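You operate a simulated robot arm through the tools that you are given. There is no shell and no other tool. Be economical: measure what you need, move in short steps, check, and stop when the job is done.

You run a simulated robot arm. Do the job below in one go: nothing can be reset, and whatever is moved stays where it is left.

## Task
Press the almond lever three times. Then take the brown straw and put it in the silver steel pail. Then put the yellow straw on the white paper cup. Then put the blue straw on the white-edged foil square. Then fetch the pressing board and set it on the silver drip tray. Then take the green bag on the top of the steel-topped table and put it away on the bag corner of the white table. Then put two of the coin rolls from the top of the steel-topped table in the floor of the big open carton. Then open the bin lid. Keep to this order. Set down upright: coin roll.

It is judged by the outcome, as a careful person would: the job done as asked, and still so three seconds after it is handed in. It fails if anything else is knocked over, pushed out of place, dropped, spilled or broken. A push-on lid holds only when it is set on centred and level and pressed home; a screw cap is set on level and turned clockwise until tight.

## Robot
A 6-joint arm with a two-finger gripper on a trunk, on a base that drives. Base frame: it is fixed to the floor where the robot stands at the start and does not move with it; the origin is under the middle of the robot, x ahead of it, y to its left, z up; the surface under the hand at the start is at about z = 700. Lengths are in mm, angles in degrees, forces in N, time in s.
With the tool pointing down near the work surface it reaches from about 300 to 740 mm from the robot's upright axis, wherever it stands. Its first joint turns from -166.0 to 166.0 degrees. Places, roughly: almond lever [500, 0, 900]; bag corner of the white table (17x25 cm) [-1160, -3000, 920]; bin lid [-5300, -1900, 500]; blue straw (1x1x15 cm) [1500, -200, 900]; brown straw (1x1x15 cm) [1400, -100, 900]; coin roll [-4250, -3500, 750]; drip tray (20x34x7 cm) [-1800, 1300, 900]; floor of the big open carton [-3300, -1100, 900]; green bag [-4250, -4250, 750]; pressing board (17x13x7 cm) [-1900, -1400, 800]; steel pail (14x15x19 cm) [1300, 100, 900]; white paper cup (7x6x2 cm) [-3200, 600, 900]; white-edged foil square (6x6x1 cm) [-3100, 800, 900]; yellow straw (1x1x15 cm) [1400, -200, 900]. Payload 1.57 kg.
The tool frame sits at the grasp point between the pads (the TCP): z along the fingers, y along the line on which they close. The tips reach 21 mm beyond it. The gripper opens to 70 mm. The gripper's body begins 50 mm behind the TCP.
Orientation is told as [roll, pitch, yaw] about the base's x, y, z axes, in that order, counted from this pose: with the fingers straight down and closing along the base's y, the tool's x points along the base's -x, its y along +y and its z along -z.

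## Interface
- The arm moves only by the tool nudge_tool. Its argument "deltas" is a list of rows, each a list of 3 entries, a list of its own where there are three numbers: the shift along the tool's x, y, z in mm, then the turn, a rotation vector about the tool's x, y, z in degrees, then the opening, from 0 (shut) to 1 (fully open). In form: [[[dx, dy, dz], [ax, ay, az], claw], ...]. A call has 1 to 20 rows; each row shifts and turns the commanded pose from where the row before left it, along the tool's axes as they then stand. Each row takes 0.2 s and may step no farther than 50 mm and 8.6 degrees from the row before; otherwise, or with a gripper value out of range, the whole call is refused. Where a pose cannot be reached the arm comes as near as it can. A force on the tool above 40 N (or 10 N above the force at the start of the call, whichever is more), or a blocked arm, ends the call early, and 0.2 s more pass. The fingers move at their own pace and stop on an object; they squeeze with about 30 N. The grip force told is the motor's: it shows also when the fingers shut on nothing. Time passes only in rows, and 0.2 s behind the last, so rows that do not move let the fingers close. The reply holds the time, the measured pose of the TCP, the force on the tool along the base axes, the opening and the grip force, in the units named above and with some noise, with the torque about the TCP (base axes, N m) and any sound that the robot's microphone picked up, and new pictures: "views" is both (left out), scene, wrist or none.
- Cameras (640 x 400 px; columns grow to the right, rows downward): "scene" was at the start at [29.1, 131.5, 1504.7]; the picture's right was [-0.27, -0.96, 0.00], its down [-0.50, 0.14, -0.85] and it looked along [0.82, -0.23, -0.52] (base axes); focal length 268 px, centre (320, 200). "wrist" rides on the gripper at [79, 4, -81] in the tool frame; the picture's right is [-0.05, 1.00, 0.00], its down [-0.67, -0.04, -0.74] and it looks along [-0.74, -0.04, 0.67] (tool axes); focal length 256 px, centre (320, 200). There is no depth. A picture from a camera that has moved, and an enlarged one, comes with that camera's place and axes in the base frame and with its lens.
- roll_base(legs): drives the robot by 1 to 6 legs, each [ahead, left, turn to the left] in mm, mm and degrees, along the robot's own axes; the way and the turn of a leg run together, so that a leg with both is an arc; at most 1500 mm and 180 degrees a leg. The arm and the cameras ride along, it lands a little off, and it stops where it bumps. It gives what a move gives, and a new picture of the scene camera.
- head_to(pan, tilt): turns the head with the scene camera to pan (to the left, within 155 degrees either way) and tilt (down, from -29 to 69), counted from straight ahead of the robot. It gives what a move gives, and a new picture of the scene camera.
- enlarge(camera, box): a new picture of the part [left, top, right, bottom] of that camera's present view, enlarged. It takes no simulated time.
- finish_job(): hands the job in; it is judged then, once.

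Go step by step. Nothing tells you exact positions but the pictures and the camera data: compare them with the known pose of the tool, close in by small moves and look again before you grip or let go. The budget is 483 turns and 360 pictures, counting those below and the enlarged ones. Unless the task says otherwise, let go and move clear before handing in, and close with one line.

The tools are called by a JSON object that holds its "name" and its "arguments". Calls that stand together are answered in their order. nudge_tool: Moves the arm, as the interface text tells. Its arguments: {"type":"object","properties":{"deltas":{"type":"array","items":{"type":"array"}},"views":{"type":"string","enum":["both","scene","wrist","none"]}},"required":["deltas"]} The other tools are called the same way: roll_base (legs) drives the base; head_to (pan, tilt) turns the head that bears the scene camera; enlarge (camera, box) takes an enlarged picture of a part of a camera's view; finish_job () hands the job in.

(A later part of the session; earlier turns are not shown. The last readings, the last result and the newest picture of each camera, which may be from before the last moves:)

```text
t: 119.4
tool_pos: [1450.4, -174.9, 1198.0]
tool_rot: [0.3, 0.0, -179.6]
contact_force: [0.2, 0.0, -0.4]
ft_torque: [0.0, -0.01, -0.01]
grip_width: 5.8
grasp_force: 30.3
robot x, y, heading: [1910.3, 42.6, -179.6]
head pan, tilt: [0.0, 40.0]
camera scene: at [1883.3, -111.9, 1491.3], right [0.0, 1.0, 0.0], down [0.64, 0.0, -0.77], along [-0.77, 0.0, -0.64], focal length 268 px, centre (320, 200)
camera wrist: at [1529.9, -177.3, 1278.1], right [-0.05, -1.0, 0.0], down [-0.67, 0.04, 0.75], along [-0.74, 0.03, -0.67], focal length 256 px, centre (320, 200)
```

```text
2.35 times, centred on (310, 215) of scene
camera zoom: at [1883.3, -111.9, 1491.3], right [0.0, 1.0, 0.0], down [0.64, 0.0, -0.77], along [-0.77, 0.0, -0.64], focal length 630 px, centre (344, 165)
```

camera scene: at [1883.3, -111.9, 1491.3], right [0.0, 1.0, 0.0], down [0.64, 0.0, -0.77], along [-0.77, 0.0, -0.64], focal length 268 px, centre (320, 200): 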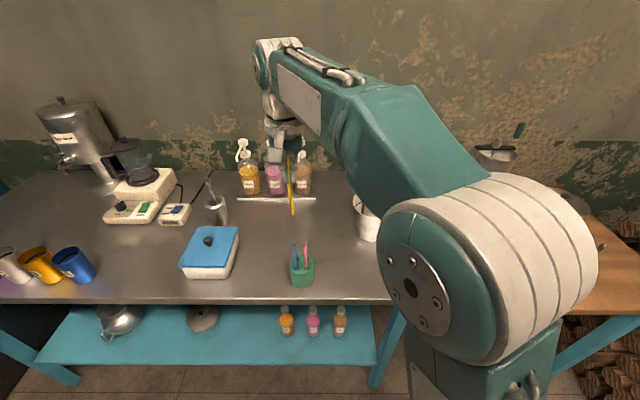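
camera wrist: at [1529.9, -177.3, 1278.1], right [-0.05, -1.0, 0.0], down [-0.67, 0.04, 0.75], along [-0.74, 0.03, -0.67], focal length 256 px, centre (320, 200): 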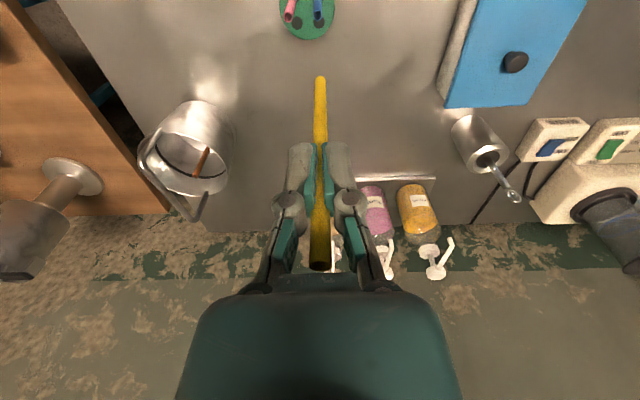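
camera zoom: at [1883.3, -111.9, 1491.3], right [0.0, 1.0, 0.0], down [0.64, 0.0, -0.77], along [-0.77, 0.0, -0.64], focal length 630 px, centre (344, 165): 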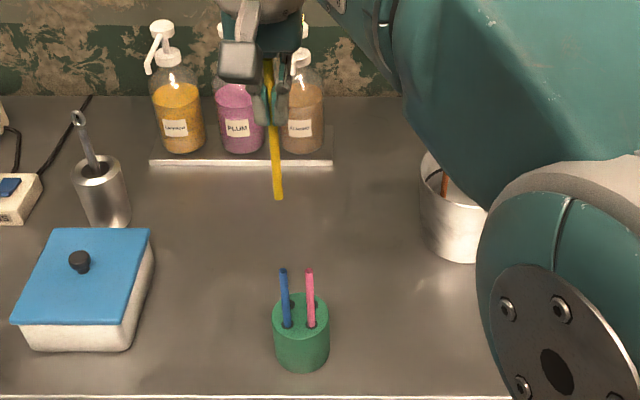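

I have the yellow straw. I'll back away from the table, fold the arm in closer, then head back through the alley to the first room.

{"name": "roll_base", "arguments": {"legs": [[-980, 0, -0.4]]}}

{"name": "nudge_tool", "arguments": {"deltas": [[[25, -40, -5], [0, 0, 0], 0], [[25, -40, -5], [0, 0, 0], 0], [[25, -40, -5], [0, 0, 0], 0], [[25, -40, -5], [0, 0, 0], 0], [[25, -40, -5], [0, 0, 0], 0], [[0, 0, 0], [0, 0, 0], 0]], "views": "none"}}

{"name": "roll_base", "arguments": {"legs": [[0, 1200, 0], [0, 1180, 0]]}}

```text
t: 124.4
tool_pos: [2416.6, -171.8, 1198.7]
tool_rot: [0.3, 0.0, -179.5]
contact_force: [-0.6, 0.3, -0.7]
ft_torque: [0.01, -0.02, 0.05]
grip_width: 5.9
grasp_force: 29.7
robot x, y, heading: [2870.4, 47.9, -179.6]
head pan, tilt: [0.0, 40.0]
camera scene: at [2848.4, -107.2, 1491.3], right [-0.01, 1.0, 0.0], down [0.64, 0.0, -0.77], along [-0.77, 0.0, -0.64], focal length 268 px, centre (320, 200)
```

scene: 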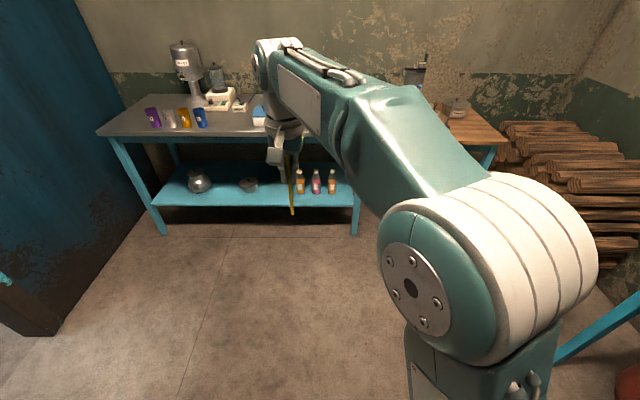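

```text
t: 125.8
tool_pos: [2541.5, 34.7, 1222.5]
tool_rot: [0.3, -0.1, -179.6]
contact_force: [0.6, -0.2, -0.7]
ft_torque: [-0.01, 0.02, 0.01]
grip_width: 6.0
grasp_force: 30.6
robot x, y, heading: [2873.8, 47.5, -179.8]
head pan, tilt: [0.0, 40.0]
```

```text
t: 137.5
tool_pos: [2522.9, -2348.2, 1223.2]
tool_rot: [0.4, -0.3, -179.9]
contact_force: [0.0, 0.0, 0.2]
ft_torque: [0.0, 0.01, 0.0]
grip_width: 6.0
grasp_force: 30.1
robot x, y, heading: [2852.2, -2337.4, 179.9]
head pan, tilt: [0.0, 40.0]
camera scene: at [2829.0, -2489.9, 1491.6], right [0.0, 1.0, 0.0], down [0.64, 0.0, -0.77], along [-0.77, 0.0, -0.64], focal length 268 px, centre (320, 200)
```

scene: 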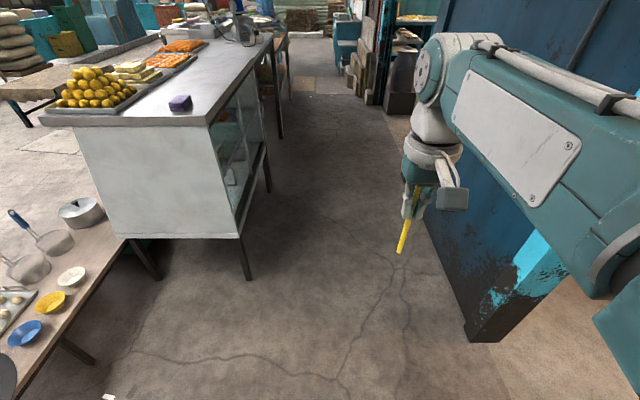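

The passage ahead is clear between the counter (y about -2900) and the blue wall (y about -1650). I'll drive west along it.

{"name": "roll_base", "arguments": {"legs": [[1450, 0, 0], [1400, 0, 0]]}}

{"name": "head_to", "arguments": {"pan": -50, "tilt": 30}}

```text
t: 151.1
tool_pos: [-279.2, -2323.0, 1222.7]
tool_rot: [0.2, -0.2, 179.9]
contact_force: [0.0, -0.2, 0.9]
ft_torque: [-0.01, 0.02, 0.01]
grip_width: 6.0
grasp_force: 30.4
robot x, y, heading: [47.6, -2312.0, 179.7]
head pan, tilt: [0.0, 40.0]
camera scene: at [26.7, -2465.9, 1491.5], right [0.0, 1.0, 0.0], down [0.64, 0.0, -0.77], along [-0.77, 0.0, -0.64], focal length 268 px, centre (320, 200)
```

scene: 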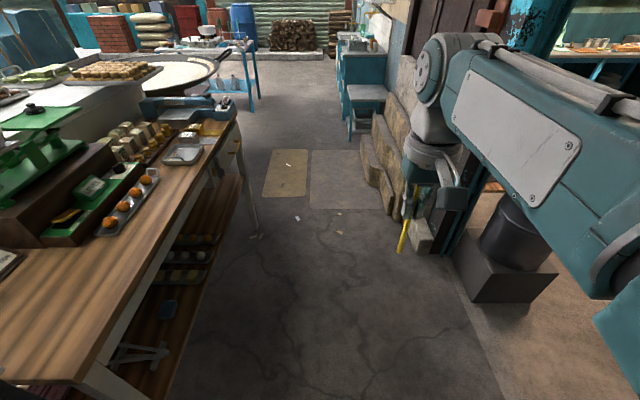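

```text
t: 152.3
tool_pos: [-280.0, -2323.2, 1222.7]
tool_rot: [0.3, -0.1, 179.9]
contact_force: [-0.5, 0.3, 0.3]
ft_torque: [0.03, 0.02, 0.0]
grip_width: 5.9
grasp_force: 30.5
robot x, y, heading: [52.5, -2312.8, 180.0]
head pan, tilt: [-50.0, 30.0]
camera scene: at [53.7, -2396.7, 1506.9], right [0.77, 0.64, 0.0], down [0.32, -0.38, -0.87], along [-0.56, 0.66, -0.5], focal length 268 px, centre (320, 200)
```

scene: 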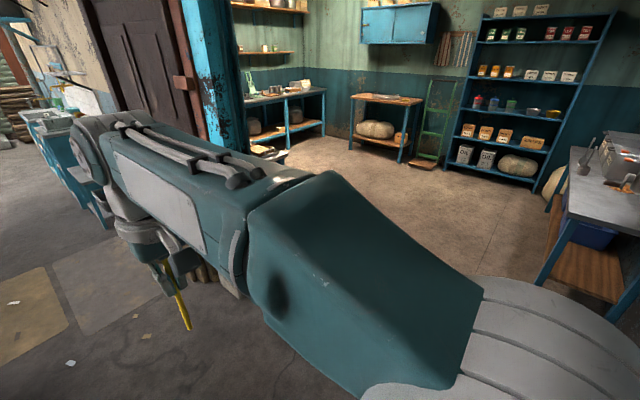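

The route back into the room is clear. I'll go in, then cross to the long table on the far wall.

{"name": "roll_base", "arguments": {"legs": [[150, 0, 0], [0, -1250, 0], [0, -1250, 0], [1300, 0, 0], [900, 0, 0]]}}

{"name": "head_to", "arguments": {"pan": -15, "tilt": 30}}

```text
t: 176.0
tool_pos: [-2654.9, 42.3, 1223.4]
tool_rot: [0.3, -0.2, -175.8]
contact_force: [0.5, 0.4, -0.6]
ft_torque: [0.02, 0.01, 0.0]
grip_width: 6.2
grasp_force: 29.6
robot x, y, heading: [-2327.2, 76.5, -175.7]
head pan, tilt: [-50.0, 30.0]
camera scene: at [-2316.8, -6.0, 1506.9], right [0.72, 0.7, 0.0], down [0.35, -0.36, -0.87], along [-0.6, 0.62, -0.5], focal length 268 px, centre (320, 200)
```

scene: 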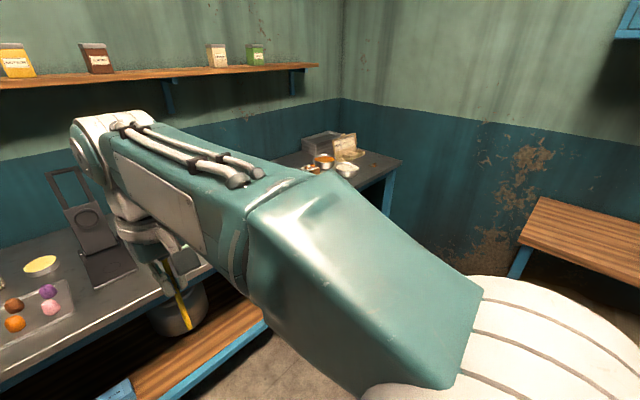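

```text
t: 177.0
tool_pos: [-2655.2, 42.6, 1222.6]
tool_rot: [0.3, -0.1, -175.7]
contact_force: [-0.1, -0.1, 0.3]
ft_torque: [0.02, 0.02, -0.03]
grip_width: 6.0
grasp_force: 30.5
robot x, y, heading: [-2326.5, 78.6, -175.7]
head pan, tilt: [-15.0, 30.0]
camera scene: at [-2342.5, -53.9, 1506.8], right [0.19, 0.98, 0.0], down [0.49, -0.09, -0.87], along [-0.85, 0.16, -0.5], focal length 268 px, centre (320, 200)
```

scene: 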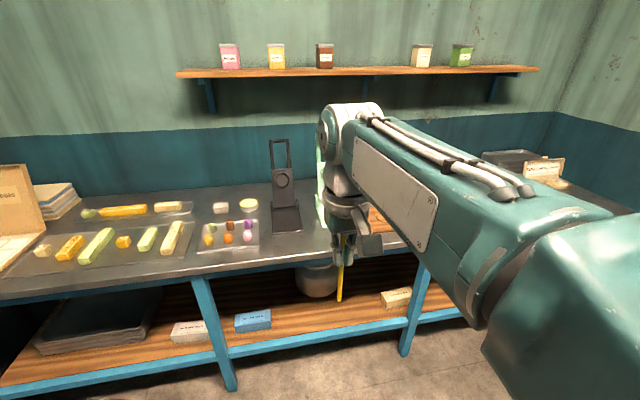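

The long table holds the sweets, and the paper cup should be to the right. I'll slide right 520 mm and straighten.

{"name": "roll_base", "arguments": {"legs": [[0, -300, -4.3], [150, -230, 0]]}}

{"name": "head_to", "arguments": {"pan": 10, "tilt": 35}}

{"name": "enlarge", "arguments": {"camera": "wrist", "box": [0, 0, 640, 400]}}

```text
t: 180.6
tool_pos: [-2821.9, 590.1, 1223.0]
tool_rot: [0.3, -0.2, -179.6]
contact_force: [-0.4, 0.4, -1.0]
ft_torque: [0.0, 0.0, -0.01]
grip_width: 6.1
grasp_force: 29.9
robot x, y, heading: [-2495.6, 606.3, -179.7]
head pan, tilt: [-15.0, 30.0]
camera scene: at [-2518.6, 467.8, 1506.1], right [0.25, 0.97, 0.01], down [0.48, -0.12, -0.87], along [-0.84, 0.22, -0.5], focal length 268 px, centre (320, 200)
```

scene: 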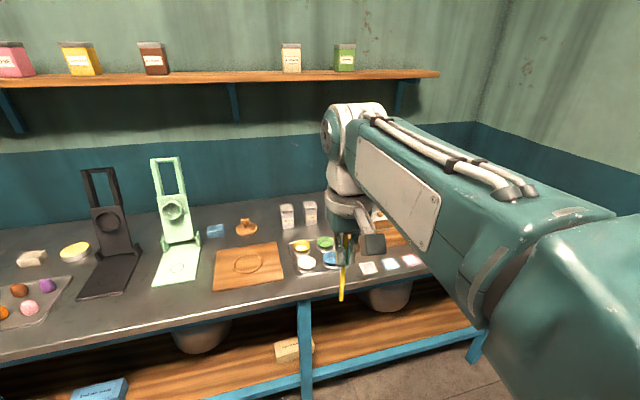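

```text
t: 181.5
tool_pos: [-2823.8, 601.2, 1223.0]
tool_rot: [0.7, -0.2, -179.7]
contact_force: [-0.7, 0.5, -0.3]
ft_torque: [0.0, 0.03, 0.0]
grip_width: 5.9
grasp_force: 30.0
robot x, y, heading: [-2494.7, 606.1, -179.9]
head pan, tilt: [10.0, 35.0]
camera scene: at [-2517.9, 441.3, 1499.4], right [-0.18, 0.98, 0.0], down [0.56, 0.1, -0.82], along [-0.81, -0.15, -0.57], focal length 268 px, centre (320, 200)
```

scene: 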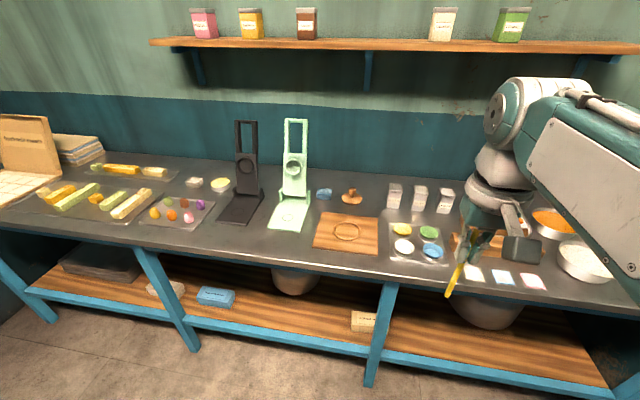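

```text
1.00 times, centred on (320, 200) of wrist (not enlarged: the box is as wide or as high as the picture)
camera zoom: at [-2744.6, 599.2, 1303.3], right [-0.05, -1.0, 0.01], down [-0.66, 0.04, 0.75], along [-0.75, 0.03, -0.67], focal length 256 px, centre (320, 200)
```

zoom: 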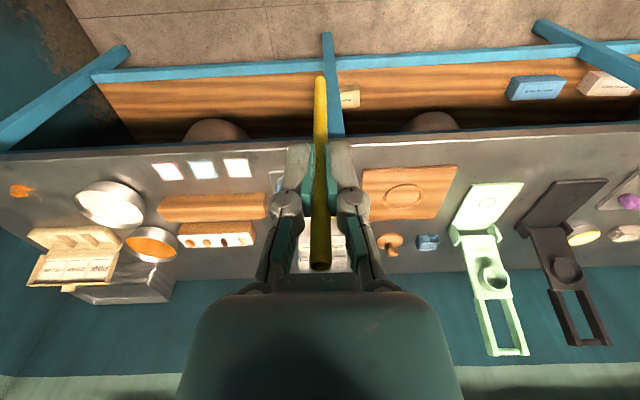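

I see a tray with four small round cups (yellow, green, white, blue) and three foil squares with coloured edges. I'll zoom in on both.

{"name": "enlarge", "arguments": {"camera": "scene", "box": [370, 190, 560, 310]}}

{"name": "enlarge", "arguments": {"camera": "wrist", "box": [120, 130, 320, 255]}}

```text
3.33 times, centred on (465, 250) of scene
camera zoom: at [-2517.9, 441.3, 1499.4], right [-0.18, 0.98, 0.0], down [0.56, 0.1, -0.82], along [-0.81, -0.15, -0.57], focal length 892 px, centre (-163, 33)
```

zoom: 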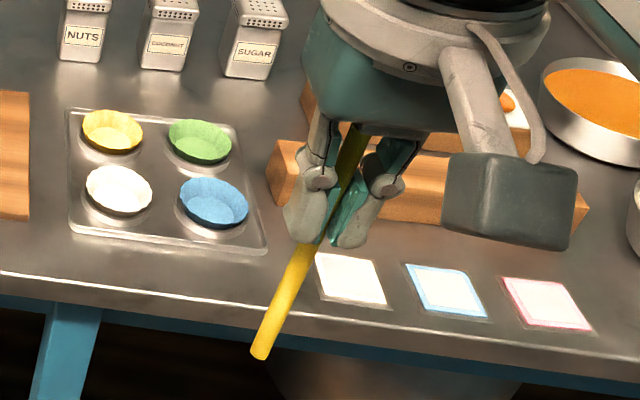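

```text
3.20 times, centred on (220, 192) of wrist
camera zoom: at [-2744.6, 599.2, 1303.3], right [-0.05, -1.0, 0.01], down [-0.66, 0.04, 0.75], along [-0.75, 0.03, -0.67], focal length 819 px, centre (640, 224)
```

zoom: 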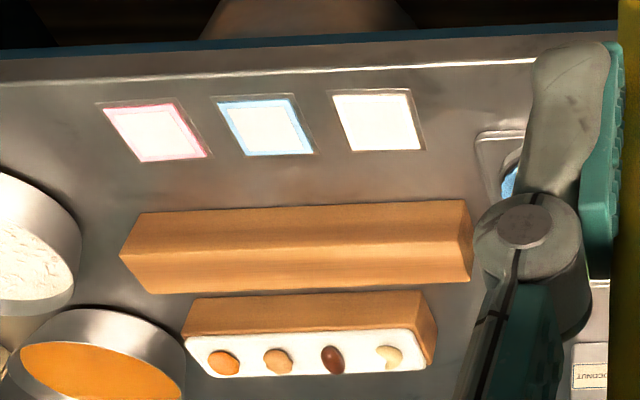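

The white paper cup is the front-left one in the tray, near (-3173, 591), and the white-edged foil is the nearest square to it. I'll shift the hand aside so the wrist camera can see the cup.

{"name": "nudge_tool", "arguments": {"deltas": [[[-10, -45, 0], [0, 0, 0], 0], [[-10, -45, 0], [0, 0, 0], 0], [[-10, -45, 0], [0, 0, 0], 0], [[-10, -45, 0], [0, 0, 0], 0], [[0, 0, 0], [0, 0, 0], 0]], "views": "wrist"}}

{"name": "enlarge", "arguments": {"camera": "wrist", "box": [320, 130, 520, 255]}}

{"name": "enlarge", "arguments": {"camera": "scene", "box": [370, 190, 560, 310]}}

```text
t: 182.7
tool_pos: [-2863.1, 775.5, 1220.3]
tool_rot: [0.5, -0.2, -179.7]
contact_force: [-0.8, 0.8, 0.2]
ft_torque: [0.0, -0.02, 0.01]
grip_width: 5.9
grasp_force: 30.2
robot x, y, heading: [-2490.0, 604.2, -179.6]
head pan, tilt: [10.0, 35.0]
camera wrist: at [-2784.3, 772.5, 1299.8], right [-0.05, -1.0, 0.01], down [-0.66, 0.04, 0.75], along [-0.75, 0.03, -0.67], focal length 256 px, centre (320, 200)
```

wrist: 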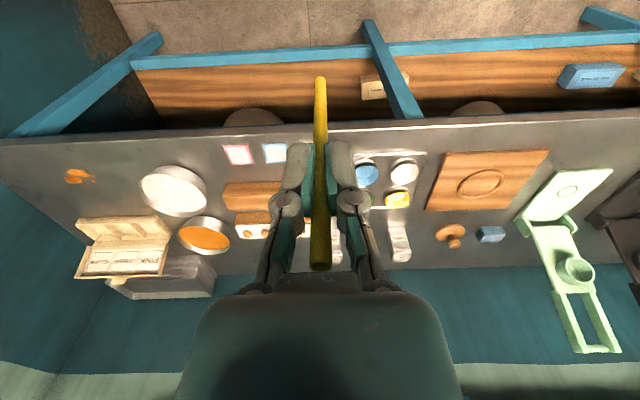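

```text
3.20 times, centred on (420, 192) of wrist
camera zoom: at [-2784.3, 772.5, 1299.8], right [-0.05, -1.0, 0.01], down [-0.66, 0.04, 0.75], along [-0.75, 0.03, -0.67], focal length 819 px, centre (0, 224)
```

zoom: 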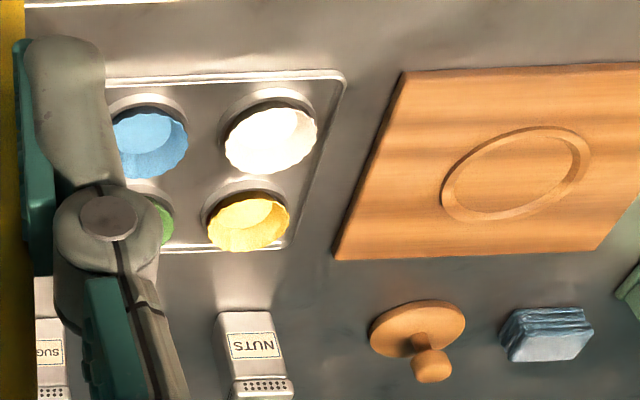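

```text
3.33 times, centred on (465, 250) of scene
camera zoom: at [-2518.1, 436.8, 1499.0], right [-0.18, 0.98, 0.0], down [0.56, 0.1, -0.82], along [-0.81, -0.15, -0.57], focal length 892 px, centre (-163, 33)
```

zoom: 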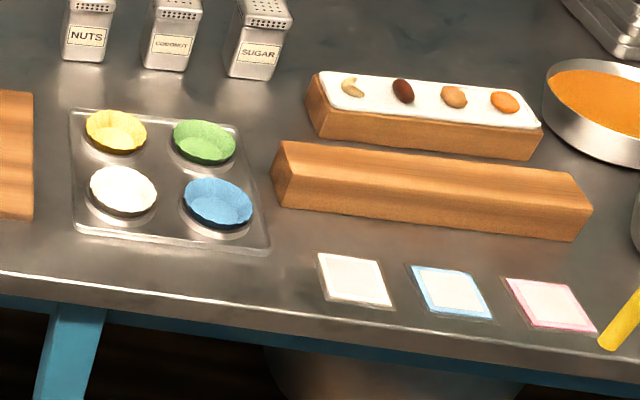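

Triangulation puts the white cup's rim centre at (-3189, 595, 872), with yellow 85 mm behind it and blue 85 mm to its right. I'll lay the straw diagonally across the cup, so I'm turning the hand to bring the camera side up when I tilt it.

{"name": "nudge_tool", "arguments": {"deltas": [[[0, 0, 0], [0, 0, -7.5], 0], [[0, 0, 0], [0, 0, -7.5], 0], [[0, 0, 0], [0, 0, -7.5], 0], [[0, 0, 0], [0, 0, -7.5], 0], [[0, 0, 0], [0, 0, -7.5], 0], [[0, 0, 0], [0, 0, -7.5], 0], [[0, 0, 0], [0, 0, -7.5], 0], [[0, 0, 0], [0, 0, -7.5], 0], [[0, 0, 0], [0, 0, -7.5], 0], [[0, 0, 0], [0, 0, -7.5], 0], [[0, 0, 0], [0, 0, -7.5], 0], [[0, 0, 0], [0, 0, -7.5], 0], [[0, 0, 0], [0, 0, -7.5], 0], [[0, 0, 0], [0, 0, -7.5], 0], [[0, 0, 0], [0, 0, -7.5], 0], [[0, 0, 0], [0, 0, -7.5], 0], [[0, 0, 0], [0, 0, -7.5], 0], [[0, 0, 0], [0, 0, -7.5], 0], [[0, 0, 0], [0, 0, 0], 0]], "views": "scene"}}

```text
t: 186.7
tool_pos: [-2864.6, 775.8, 1221.7]
tool_rot: [-0.5, -0.3, -44.4]
contact_force: [0.2, 0.9, 0.1]
ft_torque: [0.0, 0.0, 0.0]
grip_width: 6.1
grasp_force: 30.0
robot x, y, heading: [-2493.4, 606.0, -179.6]
head pan, tilt: [10.0, 35.0]
camera scene: at [-2518.2, 437.8, 1499.1], right [-0.18, 0.98, 0.0], down [0.56, 0.1, -0.82], along [-0.81, -0.15, -0.57], focal length 268 px, centre (320, 200)
```

scene: 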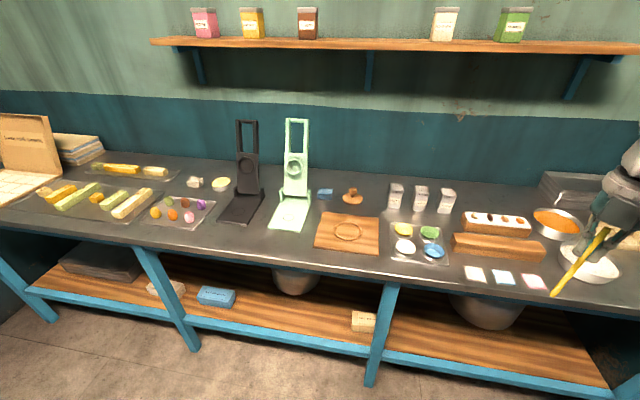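

The turn worked. Now I'll move toward the cup's side and tilt the hand to 78° so the straw lies nearly level.

{"name": "nudge_tool", "arguments": {"deltas": [[[-28.7, -29.2, 0], [0, 0, 0], 0], [[-28.7, -29.2, 0], [0, 0, 0], 0], [[-28.7, -29.2, 0], [0, 0, 0], 0], [[-28.7, -29.2, 0], [0, 0, 0], 0], [[-28.7, -29.2, 0], [0, 0, 0], 0], [[0, 0, 0], [0, 7.8, 0], 0], [[0, 0, 0], [0, 7.8, 0], 0], [[0, 0, 0], [0, 7.8, 0], 0], [[0, 0, 0], [0, 7.8, 0], 0], [[0, 0, 0], [0, 7.8, 0], 0], [[0, 0, 0], [0, 7.8, 0], 0], [[0, 0, 0], [0, 7.8, 0], 0], [[0, 0, 0], [0, 7.8, 0], 0], [[0, 0, 0], [0, 7.8, 0], 0], [[0, 0, 0], [0, 7.8, 0], 0], [[0, 0, 0], [0, 0, 0], 0]]}}

```text
t: 190.1
tool_pos: [-2864.6, 572.2, 1224.3]
tool_rot: [-2.6, 77.8, -46.9]
contact_force: [-0.4, 0.2, -0.3]
ft_torque: [0.0, 0.01, -0.04]
grip_width: 6.1
grasp_force: 30.3
robot x, y, heading: [-2493.8, 607.9, -179.8]
head pan, tilt: [10.0, 35.0]
camera scene: at [-2517.7, 436.7, 1499.0], right [-0.18, 0.98, 0.0], down [0.56, 0.1, -0.82], along [-0.81, -0.15, -0.57], focal length 268 px, centre (320, 200)
camera wrist: at [-2817.8, 531.6, 1317.1], right [0.71, 0.7, -0.06], down [0.59, -0.64, -0.49], along [-0.39, 0.31, -0.87], focal length 256 px, centre (320, 200)
```

scene: 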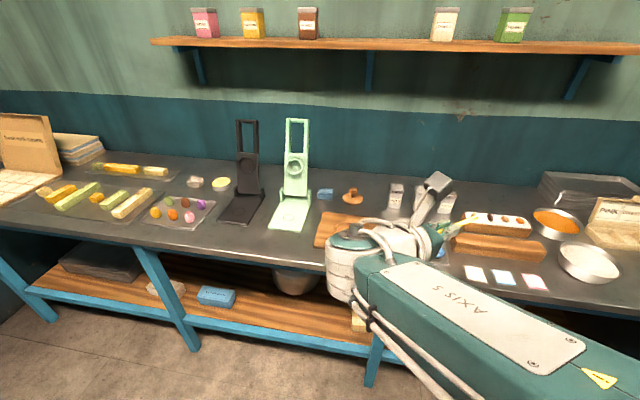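
wrist: 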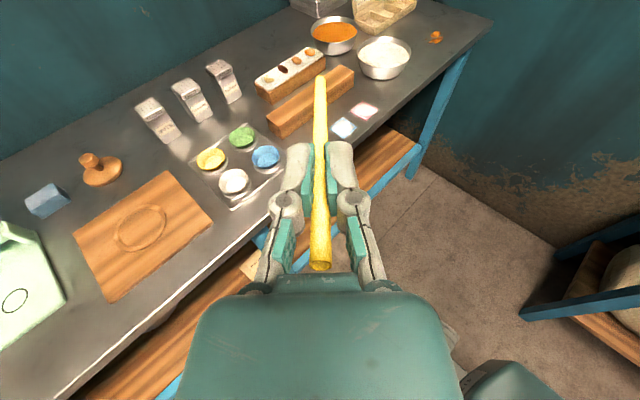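

The hand is tilted well and the straw points diagonally away. I'll bring the straw's middle over the white cup, 60 mm above it.

{"name": "nudge_tool", "arguments": {"deltas": [[[-23.1, -20.8, 26.9], [0, 0, 0], 0], [[-23.1, -20.8, 26.9], [0, 0, 0], 0], [[-23.1, -20.8, 26.9], [0, 0, 0], 0], [[-23.1, -20.8, 26.9], [0, 0, 0], 0], [[-23.1, -20.8, 26.9], [0, 0, 0], 0], [[-23.1, -20.8, 26.9], [0, 0, 0], 0], [[-23.1, -20.8, 26.9], [0, 0, 0], 0], [[-23.1, -20.8, 26.9], [0, 0, 0], 0], [[-23.1, -20.8, 26.9], [0, 0, 0], 0], [[-23.1, -20.8, 26.9], [0, 0, 0], 0], [[0, 0, 0], [0, 0, 0], 0]]}}

{"name": "enlarge", "arguments": {"camera": "scene", "box": [340, 190, 530, 310]}}

```text
t: 192.5
tool_pos: [-3164.3, 568.5, 940.4]
tool_rot: [-2.2, 77.7, -46.7]
contact_force: [0.0, -1.0, -0.1]
ft_torque: [0.0, -0.02, 0.02]
grip_width: 6.2
grasp_force: 30.3
robot x, y, heading: [-2491.3, 604.5, -179.8]
head pan, tilt: [10.0, 35.0]
camera scene: at [-2519.6, 436.1, 1498.9], right [-0.18, 0.98, 0.0], down [0.57, 0.1, -0.82], along [-0.81, -0.15, -0.58], focal length 268 px, centre (320, 200)
camera wrist: at [-3115.7, 530.0, 1035.0], right [0.71, 0.7, -0.06], down [0.59, -0.64, -0.49], along [-0.38, 0.31, -0.87], focal length 256 px, centre (320, 200)
```

scene: 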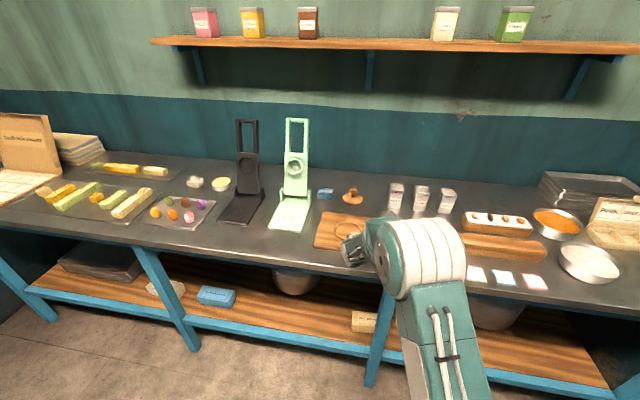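
wrist: 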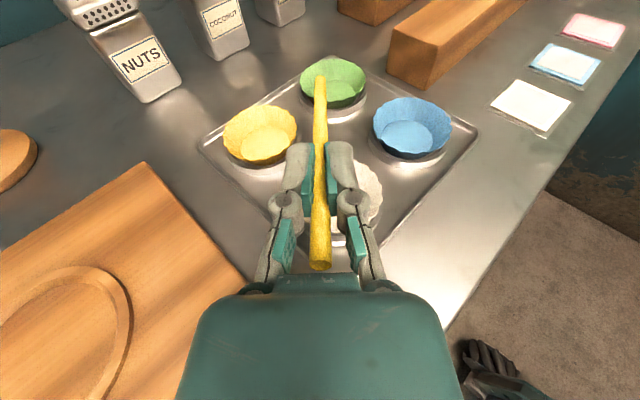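

```text
3.33 times, centred on (435, 250) of scene
camera zoom: at [-2519.6, 436.1, 1498.9], right [-0.18, 0.98, 0.0], down [0.57, 0.1, -0.82], along [-0.81, -0.15, -0.58], focal length 892 px, centre (-63, 33)
```

zoom: 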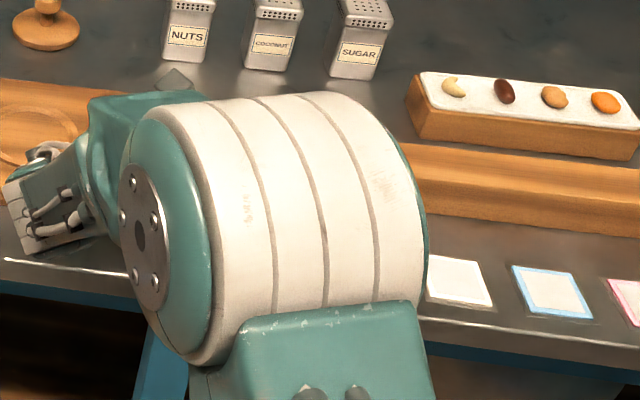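

{"name": "enlarge", "arguments": {"camera": "wrist", "box": [200, 50, 480, 260]}}

```text
1.90 times, centred on (340, 155) of wrist
camera zoom: at [-3115.7, 530.0, 1035.0], right [0.71, 0.7, -0.06], down [0.59, -0.64, -0.49], along [-0.38, 0.31, -0.87], focal length 488 px, centre (282, 286)
```

zoom: 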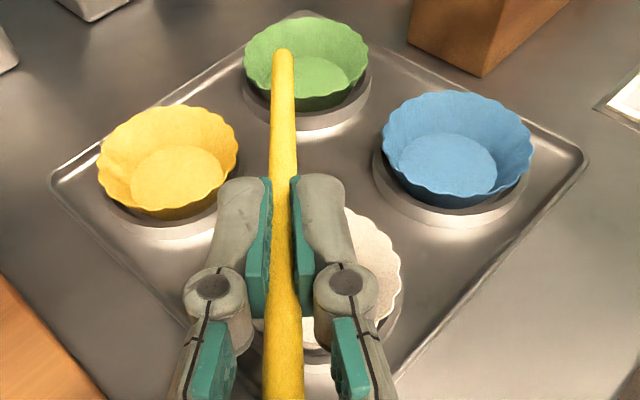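

The white cup's centre refines to about (-3183, 604), so I'll shift 12 mm sideways and lower most of the way.

{"name": "nudge_tool", "arguments": {"deltas": [[[0, 12, 3], [0, 0, 0], 0], [[-9.8, 0.1, 2.2], [0, 0, 0], 0], [[-9.8, 0.1, 2.2], [0, 0, 0], 0], [[-9.8, 0.1, 2.2], [0, 0, 0], 0], [[-4.9, 0, 1.1], [0, 0, 0], 0], [[0, 0, 0], [0, 0, 0], 0]], "views": "wrist"}}

{"name": "enlarge", "arguments": {"camera": "wrist", "box": [200, 50, 480, 260]}}

{"name": "head_to", "arguments": {"pan": 35, "tilt": 35}}

```text
t: 193.9
tool_pos: [-3160.2, 582.3, 905.2]
tool_rot: [-2.3, 77.8, -46.8]
contact_force: [-0.5, -0.2, 0.8]
ft_torque: [0.0, 0.0, -0.01]
grip_width: 5.9
grasp_force: 30.1
robot x, y, heading: [-2489.8, 604.1, -179.5]
head pan, tilt: [10.0, 35.0]
camera wrist: at [-3112.4, 541.8, 999.2], right [0.71, 0.7, -0.06], down [0.59, -0.64, -0.49], along [-0.38, 0.31, -0.87], focal length 256 px, centre (320, 200)
```

wrist: 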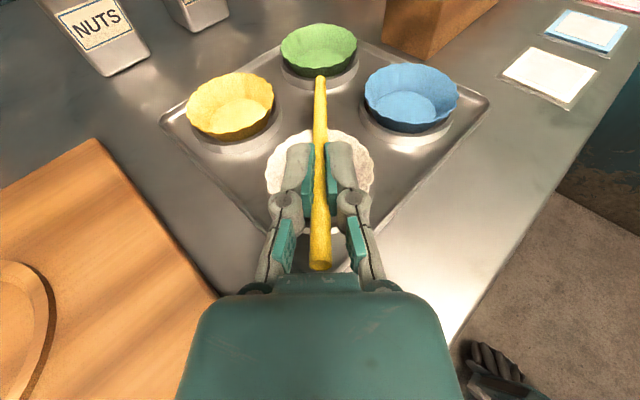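

```text
1.90 times, centred on (340, 155) of wrist
camera zoom: at [-3112.4, 541.8, 999.2], right [0.71, 0.7, -0.06], down [0.59, -0.64, -0.49], along [-0.38, 0.31, -0.87], focal length 488 px, centre (282, 286)
```

zoom: 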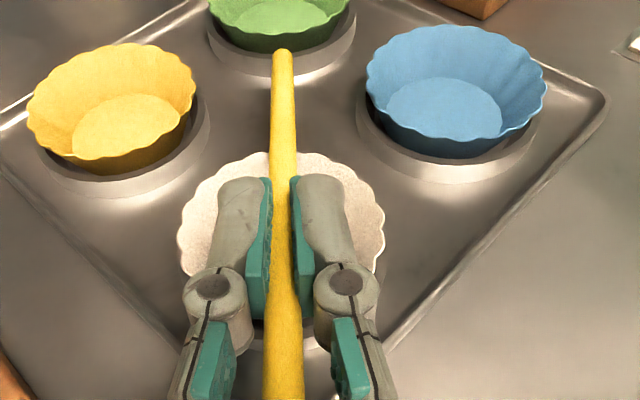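

```text
t: 194.8
tool_pos: [-3159.4, 581.9, 906.5]
tool_rot: [-2.1, 77.7, -46.7]
contact_force: [-0.1, -0.9, -0.5]
ft_torque: [0.02, 0.03, -0.03]
grip_width: 6.2
grasp_force: 29.5
robot x, y, heading: [-2493.9, 604.8, -179.5]
head pan, tilt: [35.0, 35.0]
camera scene: at [-2504.8, 401.1, 1498.8], right [-0.58, 0.82, 0.0], down [0.47, 0.33, -0.82], along [-0.67, -0.47, -0.58], focal length 268 px, centre (320, 200)
```

scene: 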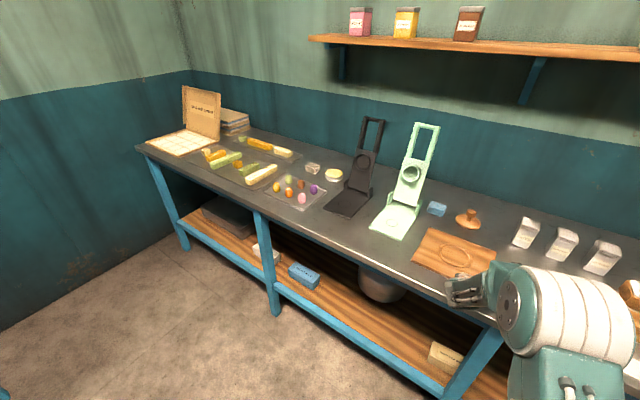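

The straw is centred over the white cup. I'll lower in small steps until it nearly touches the far rim.

{"name": "nudge_tool", "arguments": {"deltas": [[[-4.9, 0, 1.1], [0, 0, 0], 0], [[-4.9, 0, 1.1], [0, 0, 0], 0], [[0, 0, 0], [0, 0, 0], 0]], "views": "wrist"}}

{"name": "enlarge", "arguments": {"camera": "wrist", "box": [220, 60, 420, 210]}}

```text
t: 195.6
tool_pos: [-3161.0, 582.4, 898.4]
tool_rot: [-2.9, 78.0, -47.4]
contact_force: [-3.1, 1.3, 17.3]
ft_torque: [0.59, 0.66, 0.12]
grip_width: 6.0
grasp_force: 29.8
robot x, y, heading: [-2491.5, 606.1, -179.7]
head pan, tilt: [35.0, 35.0]
camera wrist: at [-3112.7, 541.5, 991.9], right [0.71, 0.7, -0.06], down [0.59, -0.64, -0.5], along [-0.39, 0.31, -0.87], focal length 256 px, centre (320, 200)
```

wrist: 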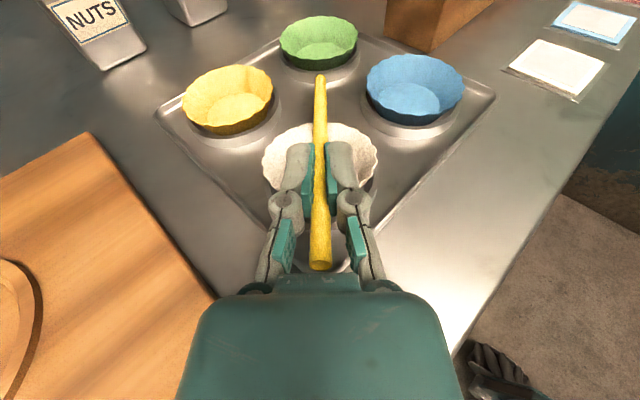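

```text
2.67 times, centred on (320, 135) of wrist
camera zoom: at [-3112.7, 541.5, 991.9], right [0.71, 0.7, -0.06], down [0.59, -0.64, -0.5], along [-0.39, 0.31, -0.87], focal length 683 px, centre (320, 373)
```

zoom: 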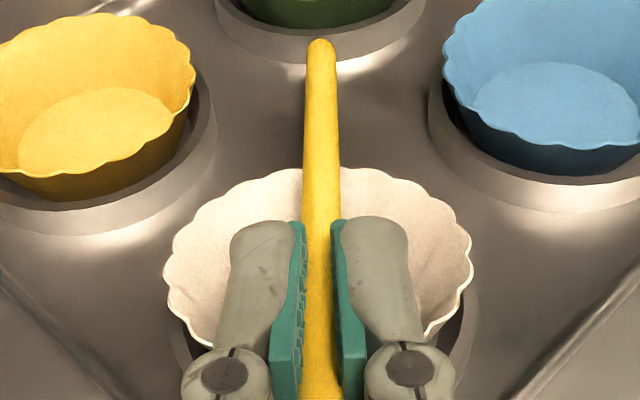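

Contact at 17 N, acting about 50 mm ahead of the TCP, so the straw is on the cup's rim. I'll ease up a few millimetres, then open slightly so the straw settles between the fingers.

{"name": "nudge_tool", "arguments": {"deltas": [[[4, 0, -0.9], [0, 0, 0], 0], [[0, 0, 0], [0, 0, 0], 0]], "views": "none"}}

{"name": "nudge_tool", "arguments": {"deltas": [[[0, 0, 0], [0, 0, 0], 0.13], [[0, 0, 0], [0, 0, 0], 0.16], [[0, 0, 0], [0, 0, 0], 0.2], [[0, 0, 0], [0, 0, 0], 0.2]], "views": "wrist"}}

{"name": "enlarge", "arguments": {"camera": "wrist", "box": [200, 60, 440, 240]}}

```text
t: 196.2
tool_pos: [-3158.9, 582.0, 899.0]
tool_rot: [-1.9, 77.7, -46.5]
contact_force: [-1.8, 0.6, 8.0]
ft_torque: [0.31, 0.31, 0.07]
grip_width: 5.8
grasp_force: 30.1
robot x, y, heading: [-2491.3, 606.0, -179.9]
head pan, tilt: [35.0, 35.0]
```

```text
t: 197.2
tool_pos: [-3158.5, 582.0, 900.5]
tool_rot: [-2.2, 77.8, -46.8]
contact_force: [-0.1, 0.5, -0.2]
ft_torque: [-0.01, -0.02, 0.07]
grip_width: 14.0
grasp_force: 0.0
robot x, y, heading: [-2493.9, 606.8, -179.7]
head pan, tilt: [35.0, 35.0]
camera wrist: at [-3112.3, 542.1, 993.7], right [0.71, 0.7, -0.06], down [0.59, -0.64, -0.49], along [-0.38, 0.31, -0.87], focal length 256 px, centre (320, 200)
```

wrist: 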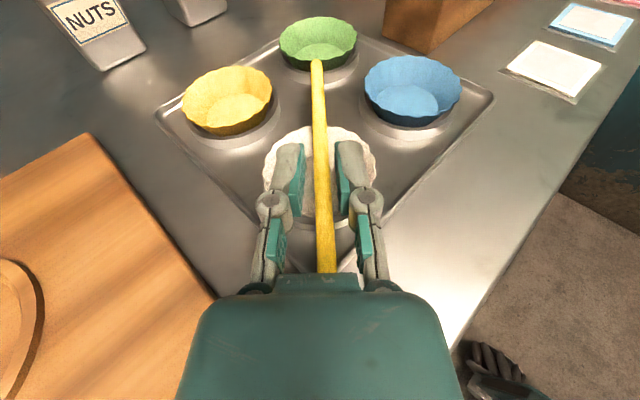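

```text
2.22 times, centred on (320, 150) of wrist
camera zoom: at [-3112.3, 542.1, 993.7], right [0.71, 0.7, -0.06], down [0.59, -0.64, -0.49], along [-0.38, 0.31, -0.87], focal length 569 px, centre (320, 311)
```

zoom: 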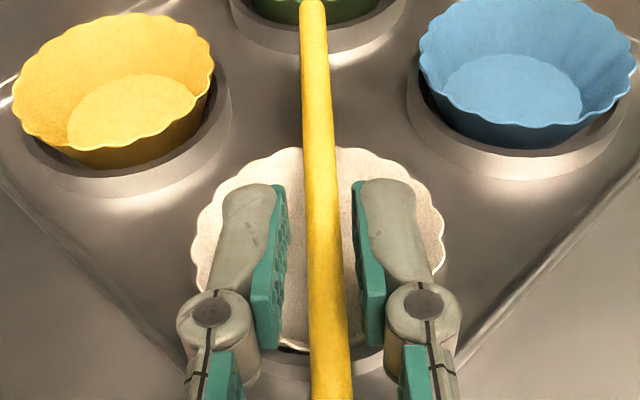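

The straw rests level across the white cup. I'll open a bit more and pull straight back along the fingers.

{"name": "nudge_tool", "arguments": {"deltas": [[[0, 0, 0], [0, 0, 0], 0.32], [[0, 0, -8], [0, 0, 0], 0.32], [[0, 0, -20], [0, 0, 0], 0.32], [[0, 0, -30], [0, 0, 0], 0.32], [[0, 0, -40], [0, 0, 0], 0.32], [[0, 0, -40], [0, 0, 0], 0.32], [[20, 0, -30], [0, 0, 0], 0.32], [[40, 0, -20], [0, 0, 0], 0.32], [[40, 0, 0], [0, 0, 0], 0.32]], "views": "wrist"}}

{"name": "enlarge", "arguments": {"camera": "wrist", "box": [200, 0, 440, 180]}}

```text
t: 199.2
tool_pos: [-3046.0, 467.9, 1036.0]
tool_rot: [-2.0, 77.7, -46.6]
contact_force: [0.1, -0.7, -1.0]
ft_torque: [0.01, -0.03, -0.01]
grip_width: 22.4
grasp_force: 0.0
robot x, y, heading: [-2492.6, 609.8, -179.3]
head pan, tilt: [35.0, 35.0]
camera wrist: at [-2998.7, 427.9, 1129.6], right [0.71, 0.7, -0.06], down [0.59, -0.64, -0.49], along [-0.38, 0.31, -0.87], focal length 256 px, centre (320, 200)
```

wrist: 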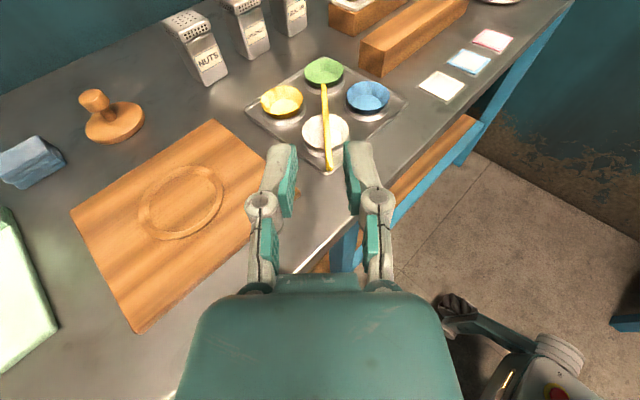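

```text
2.22 times, centred on (320, 90) of wrist
camera zoom: at [-2998.7, 427.9, 1129.6], right [0.71, 0.7, -0.06], down [0.59, -0.64, -0.49], along [-0.38, 0.31, -0.87], focal length 569 px, centre (320, 444)
```

zoom: 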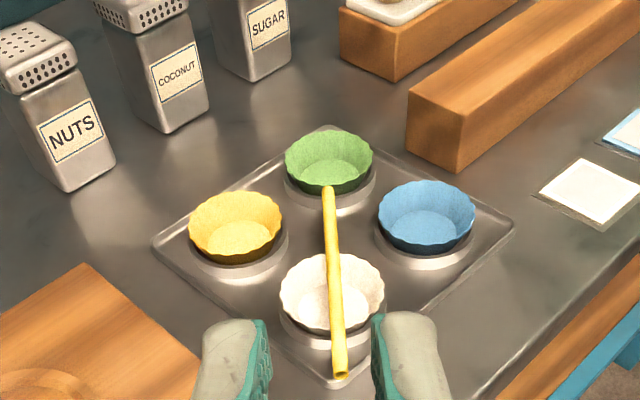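

The yellow straw rests centred on the white cup alone. I'll back away, restore the hand to pointing down, and go back for the blue straw.

{"name": "roll_base", "arguments": {"legs": [[-450, 0, 0]]}}

{"name": "nudge_tool", "arguments": {"deltas": [[[0, 0, 0], [0, -7.8, 0], 0.3], [[0, 0, 0], [0, -7.8, 0], 0.3], [[0, 0, 0], [0, -7.8, 0], 0.3], [[0, 0, 0], [0, -7.8, 0], 0.3], [[0, 0, 0], [0, -7.8, 0], 0.3], [[0, 0, 0], [0, -7.8, 0], 0.3], [[0, 0, 0], [0, -7.8, 0], 0.3], [[0, 0, 0], [0, -7.8, 0], 0.3], [[0, 0, 0], [0, -7.8, 0], 0.3], [[0, 0, 0], [0, -7.8, 0], 0.3], [[0, 0, -50], [0, 0, 0], 0.3], [[0, 0, -50], [0, 0, 0], 0.3], [[0, 0, -40], [0, 0, 0], 0.3]], "views": "none"}}

{"name": "nudge_tool", "arguments": {"deltas": [[[0, 0, 0], [0, 0, 7.5], 0.3], [[0, 0, 0], [0, 0, 7.5], 0.3], [[0, 0, 0], [0, 0, 7.5], 0.3], [[0, 0, 0], [0, 0, 7.5], 0.3], [[0, 0, 0], [0, 0, 7.5], 0.3], [[0, 0, 0], [0, 0, 7.5], 0.3], [[0, 0, 0], [0, 0, 7.5], 0.3], [[0, 0, 0], [0, 0, 7.5], 0.3], [[0, 0, 0], [0, 0, 7.5], 0.3], [[0, 0, 0], [0, 0, 7.5], 0.3], [[0, 0, 0], [0, 0, 7.5], 0.3], [[0, 0, 0], [0, 0, 7.5], 0.3], [[0, 0, 0], [0, 0, 7.5], 0.3], [[0, 0, 0], [0, 0, 7.5], 0.3], [[0, 0, 0], [0, 0, 7.5], 0.3], [[0, 0, 0], [0, 0, 7.5], 0.3], [[0, 0, 0], [0, 0, 7.5], 0.3], [[0, 0, 0], [0, 0, 7.5], 0.3]], "views": "none"}}

```text
t: 201.9
tool_pos: [-2591.5, 472.1, 1036.5]
tool_rot: [-2.0, 77.7, -47.0]
contact_force: [-0.1, 0.6, -0.6]
ft_torque: [0.07, -0.02, 0.0]
grip_width: 22.1
grasp_force: 0.2
robot x, y, heading: [-2038.8, 611.4, 180.0]
head pan, tilt: [35.0, 35.0]
camera scene: at [-2050.4, 401.5, 1498.8], right [-0.57, 0.82, 0.0], down [0.47, 0.33, -0.82], along [-0.67, -0.47, -0.58], focal length 268 px, centre (320, 200)
```

scene: 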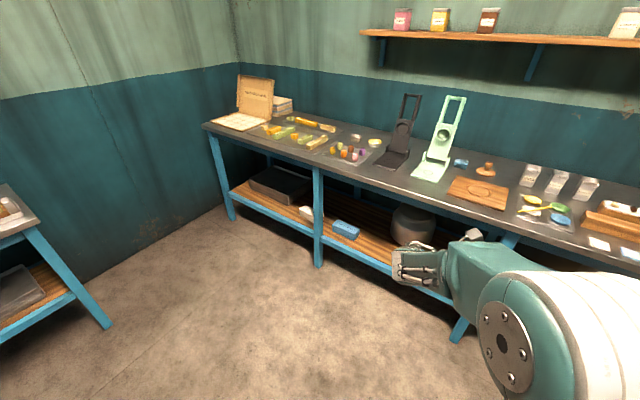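

```text
t: 204.7
tool_pos: [-2593.3, 473.7, 1174.8]
tool_rot: [-0.5, -0.3, -44.9]
contact_force: [0.5, -0.4, -0.1]
ft_torque: [-0.05, 0.03, 0.01]
grip_width: 21.2
grasp_force: 0.1
robot x, y, heading: [-2038.3, 609.7, 180.1]
head pan, tilt: [35.0, 35.0]
```

```text
t: 208.5
tool_pos: [-2591.2, 474.1, 1174.6]
tool_rot: [0.5, -0.1, 179.9]
contact_force: [-0.1, 0.2, -0.1]
ft_torque: [0.0, 0.01, 0.0]
grip_width: 21.0
grasp_force: 0.0
robot x, y, heading: [-2041.7, 605.4, 180.0]
head pan, tilt: [35.0, 35.0]
```

{"name": "nudge_tool", "arguments": {"deltas": [[[40, -26, -5], [0, 0, 0], 0.3], [[40, -26, -5], [0, 0, 0], 0.3], [[40, -26, -5], [0, 0, 0], 0.3], [[40, -26, -5], [0, 0, 0], 0.3], [[40, -26, -5], [0, 0, 0], 0.3]], "views": "none"}}

{"name": "roll_base", "arguments": {"legs": [[0, 500, 0], [-970, 0, 0], [-970, 0, 0], [0, 1200, 0], [0, 1200, 0]]}}

```text
t: 209.7
tool_pos: [-2389.3, 607.0, 1202.7]
tool_rot: [0.6, -0.1, -180.0]
contact_force: [-0.1, 0.1, -1.0]
ft_torque: [0.0, 0.01, 0.01]
grip_width: 20.8
grasp_force: 0.1
robot x, y, heading: [-2035.5, 607.3, 179.9]
head pan, tilt: [35.0, 35.0]
```

```text
t: 233.3
tool_pos: [-521.4, -2260.1, 1201.7]
tool_rot: [0.6, -0.3, 177.4]
contact_force: [0.6, 0.0, 0.4]
ft_torque: [0.0, 0.0, -0.02]
grip_width: 21.0
grasp_force: 0.1
robot x, y, heading: [-168.9, -2275.7, 177.1]
head pan, tilt: [35.0, 35.0]
camera scene: at [-191.5, -2478.5, 1499.2], right [-0.53, 0.85, 0.0], down [0.49, 0.31, -0.82], along [-0.69, -0.44, -0.57], focal length 268 px, centre (320, 200)
```

scene: 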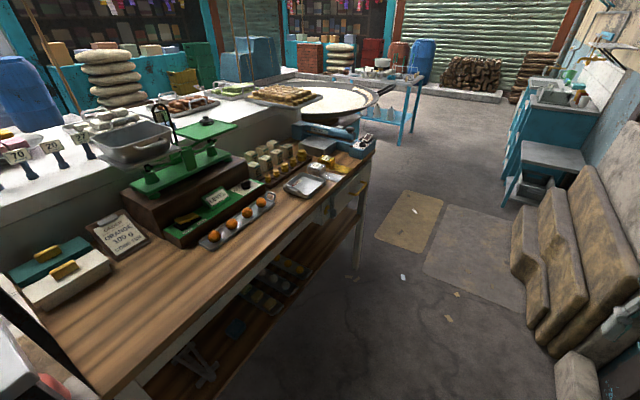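

{"name": "roll_base", "arguments": {"legs": [[0, 0, 2.9], [-1480, 0, 0], [-1520, 0, 0]]}}

```text
refused: -1520 is not a number from -1500 to 1500
```

{"name": "roll_base", "arguments": {"legs": [[0, -30, 2.9], [-1490, 0, 0], [-1490, 0, 0]]}}

```text
t: 247.8
tool_pos: [2390.7, -2263.3, 1201.3]
tool_rot: [0.5, -0.2, -179.1]
contact_force: [0.1, -0.2, 0.0]
ft_torque: [0.01, -0.05, 0.01]
grip_width: 21.1
grasp_force: 0.0
robot x, y, heading: [2742.1, -2253.6, -179.1]
head pan, tilt: [35.0, 35.0]
camera scene: at [2733.1, -2460.6, 1499.0], right [-0.58, 0.81, 0.0], down [0.47, 0.34, -0.82], along [-0.66, -0.48, -0.57], focal length 268 px, centre (320, 200)
```

scene: 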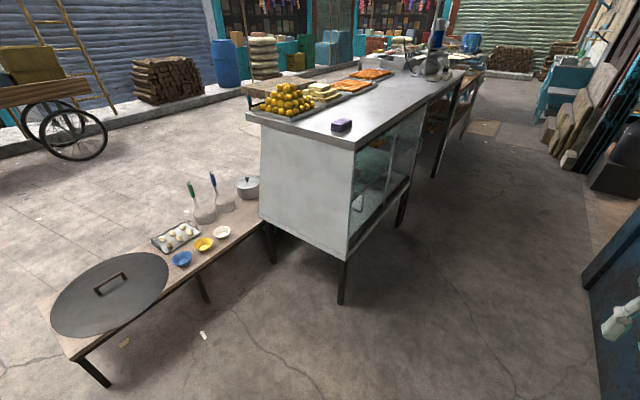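

{"name": "roll_base", "arguments": {"legs": [[-110, 0, -0.9], [0, -1150, 0], [0, -1050, 0], [900, 0, 0]]}}

{"name": "head_to", "arguments": {"pan": 0, "tilt": 40}}

```text
t: 263.8
tool_pos: [1545.2, -64.3, 1201.9]
tool_rot: [0.5, -0.2, -179.7]
contact_force: [-0.2, -0.7, 0.1]
ft_torque: [0.03, 0.0, 0.02]
grip_width: 21.2
grasp_force: 0.1
robot x, y, heading: [1901.0, -56.3, -180.0]
head pan, tilt: [35.0, 35.0]
camera scene: at [1886.7, -265.1, 1499.0], right [-0.58, 0.82, 0.0], down [0.47, 0.33, -0.82], along [-0.67, -0.47, -0.57], focal length 268 px, centre (320, 200)
```

scene: 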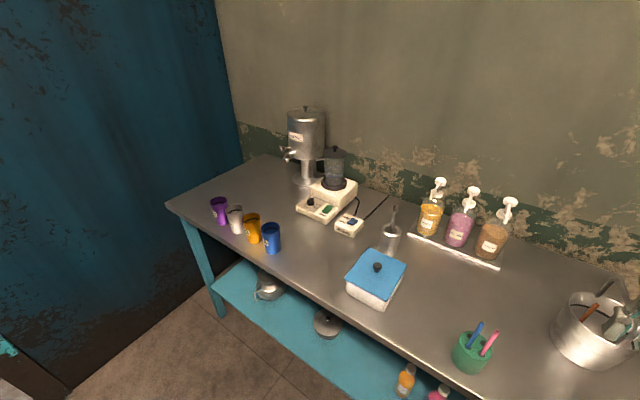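

```text
t: 264.8
tool_pos: [1545.8, -63.5, 1201.9]
tool_rot: [0.4, -0.2, -179.8]
contact_force: [-0.1, 0.0, 0.2]
ft_torque: [0.0, 0.02, -0.03]
grip_width: 21.0
grasp_force: 0.0
robot x, y, heading: [1898.8, -62.5, -179.8]
head pan, tilt: [0.0, 40.0]
camera scene: at [1873.6, -214.7, 1491.5], right [0.0, 1.0, 0.0], down [0.64, 0.0, -0.77], along [-0.77, 0.0, -0.64], focal length 268 px, centre (320, 200)
```

scene: 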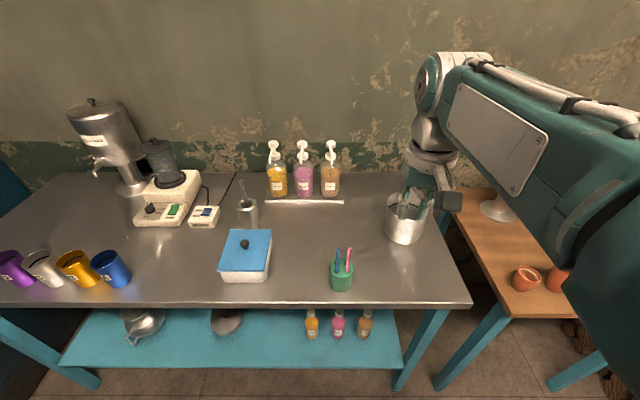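

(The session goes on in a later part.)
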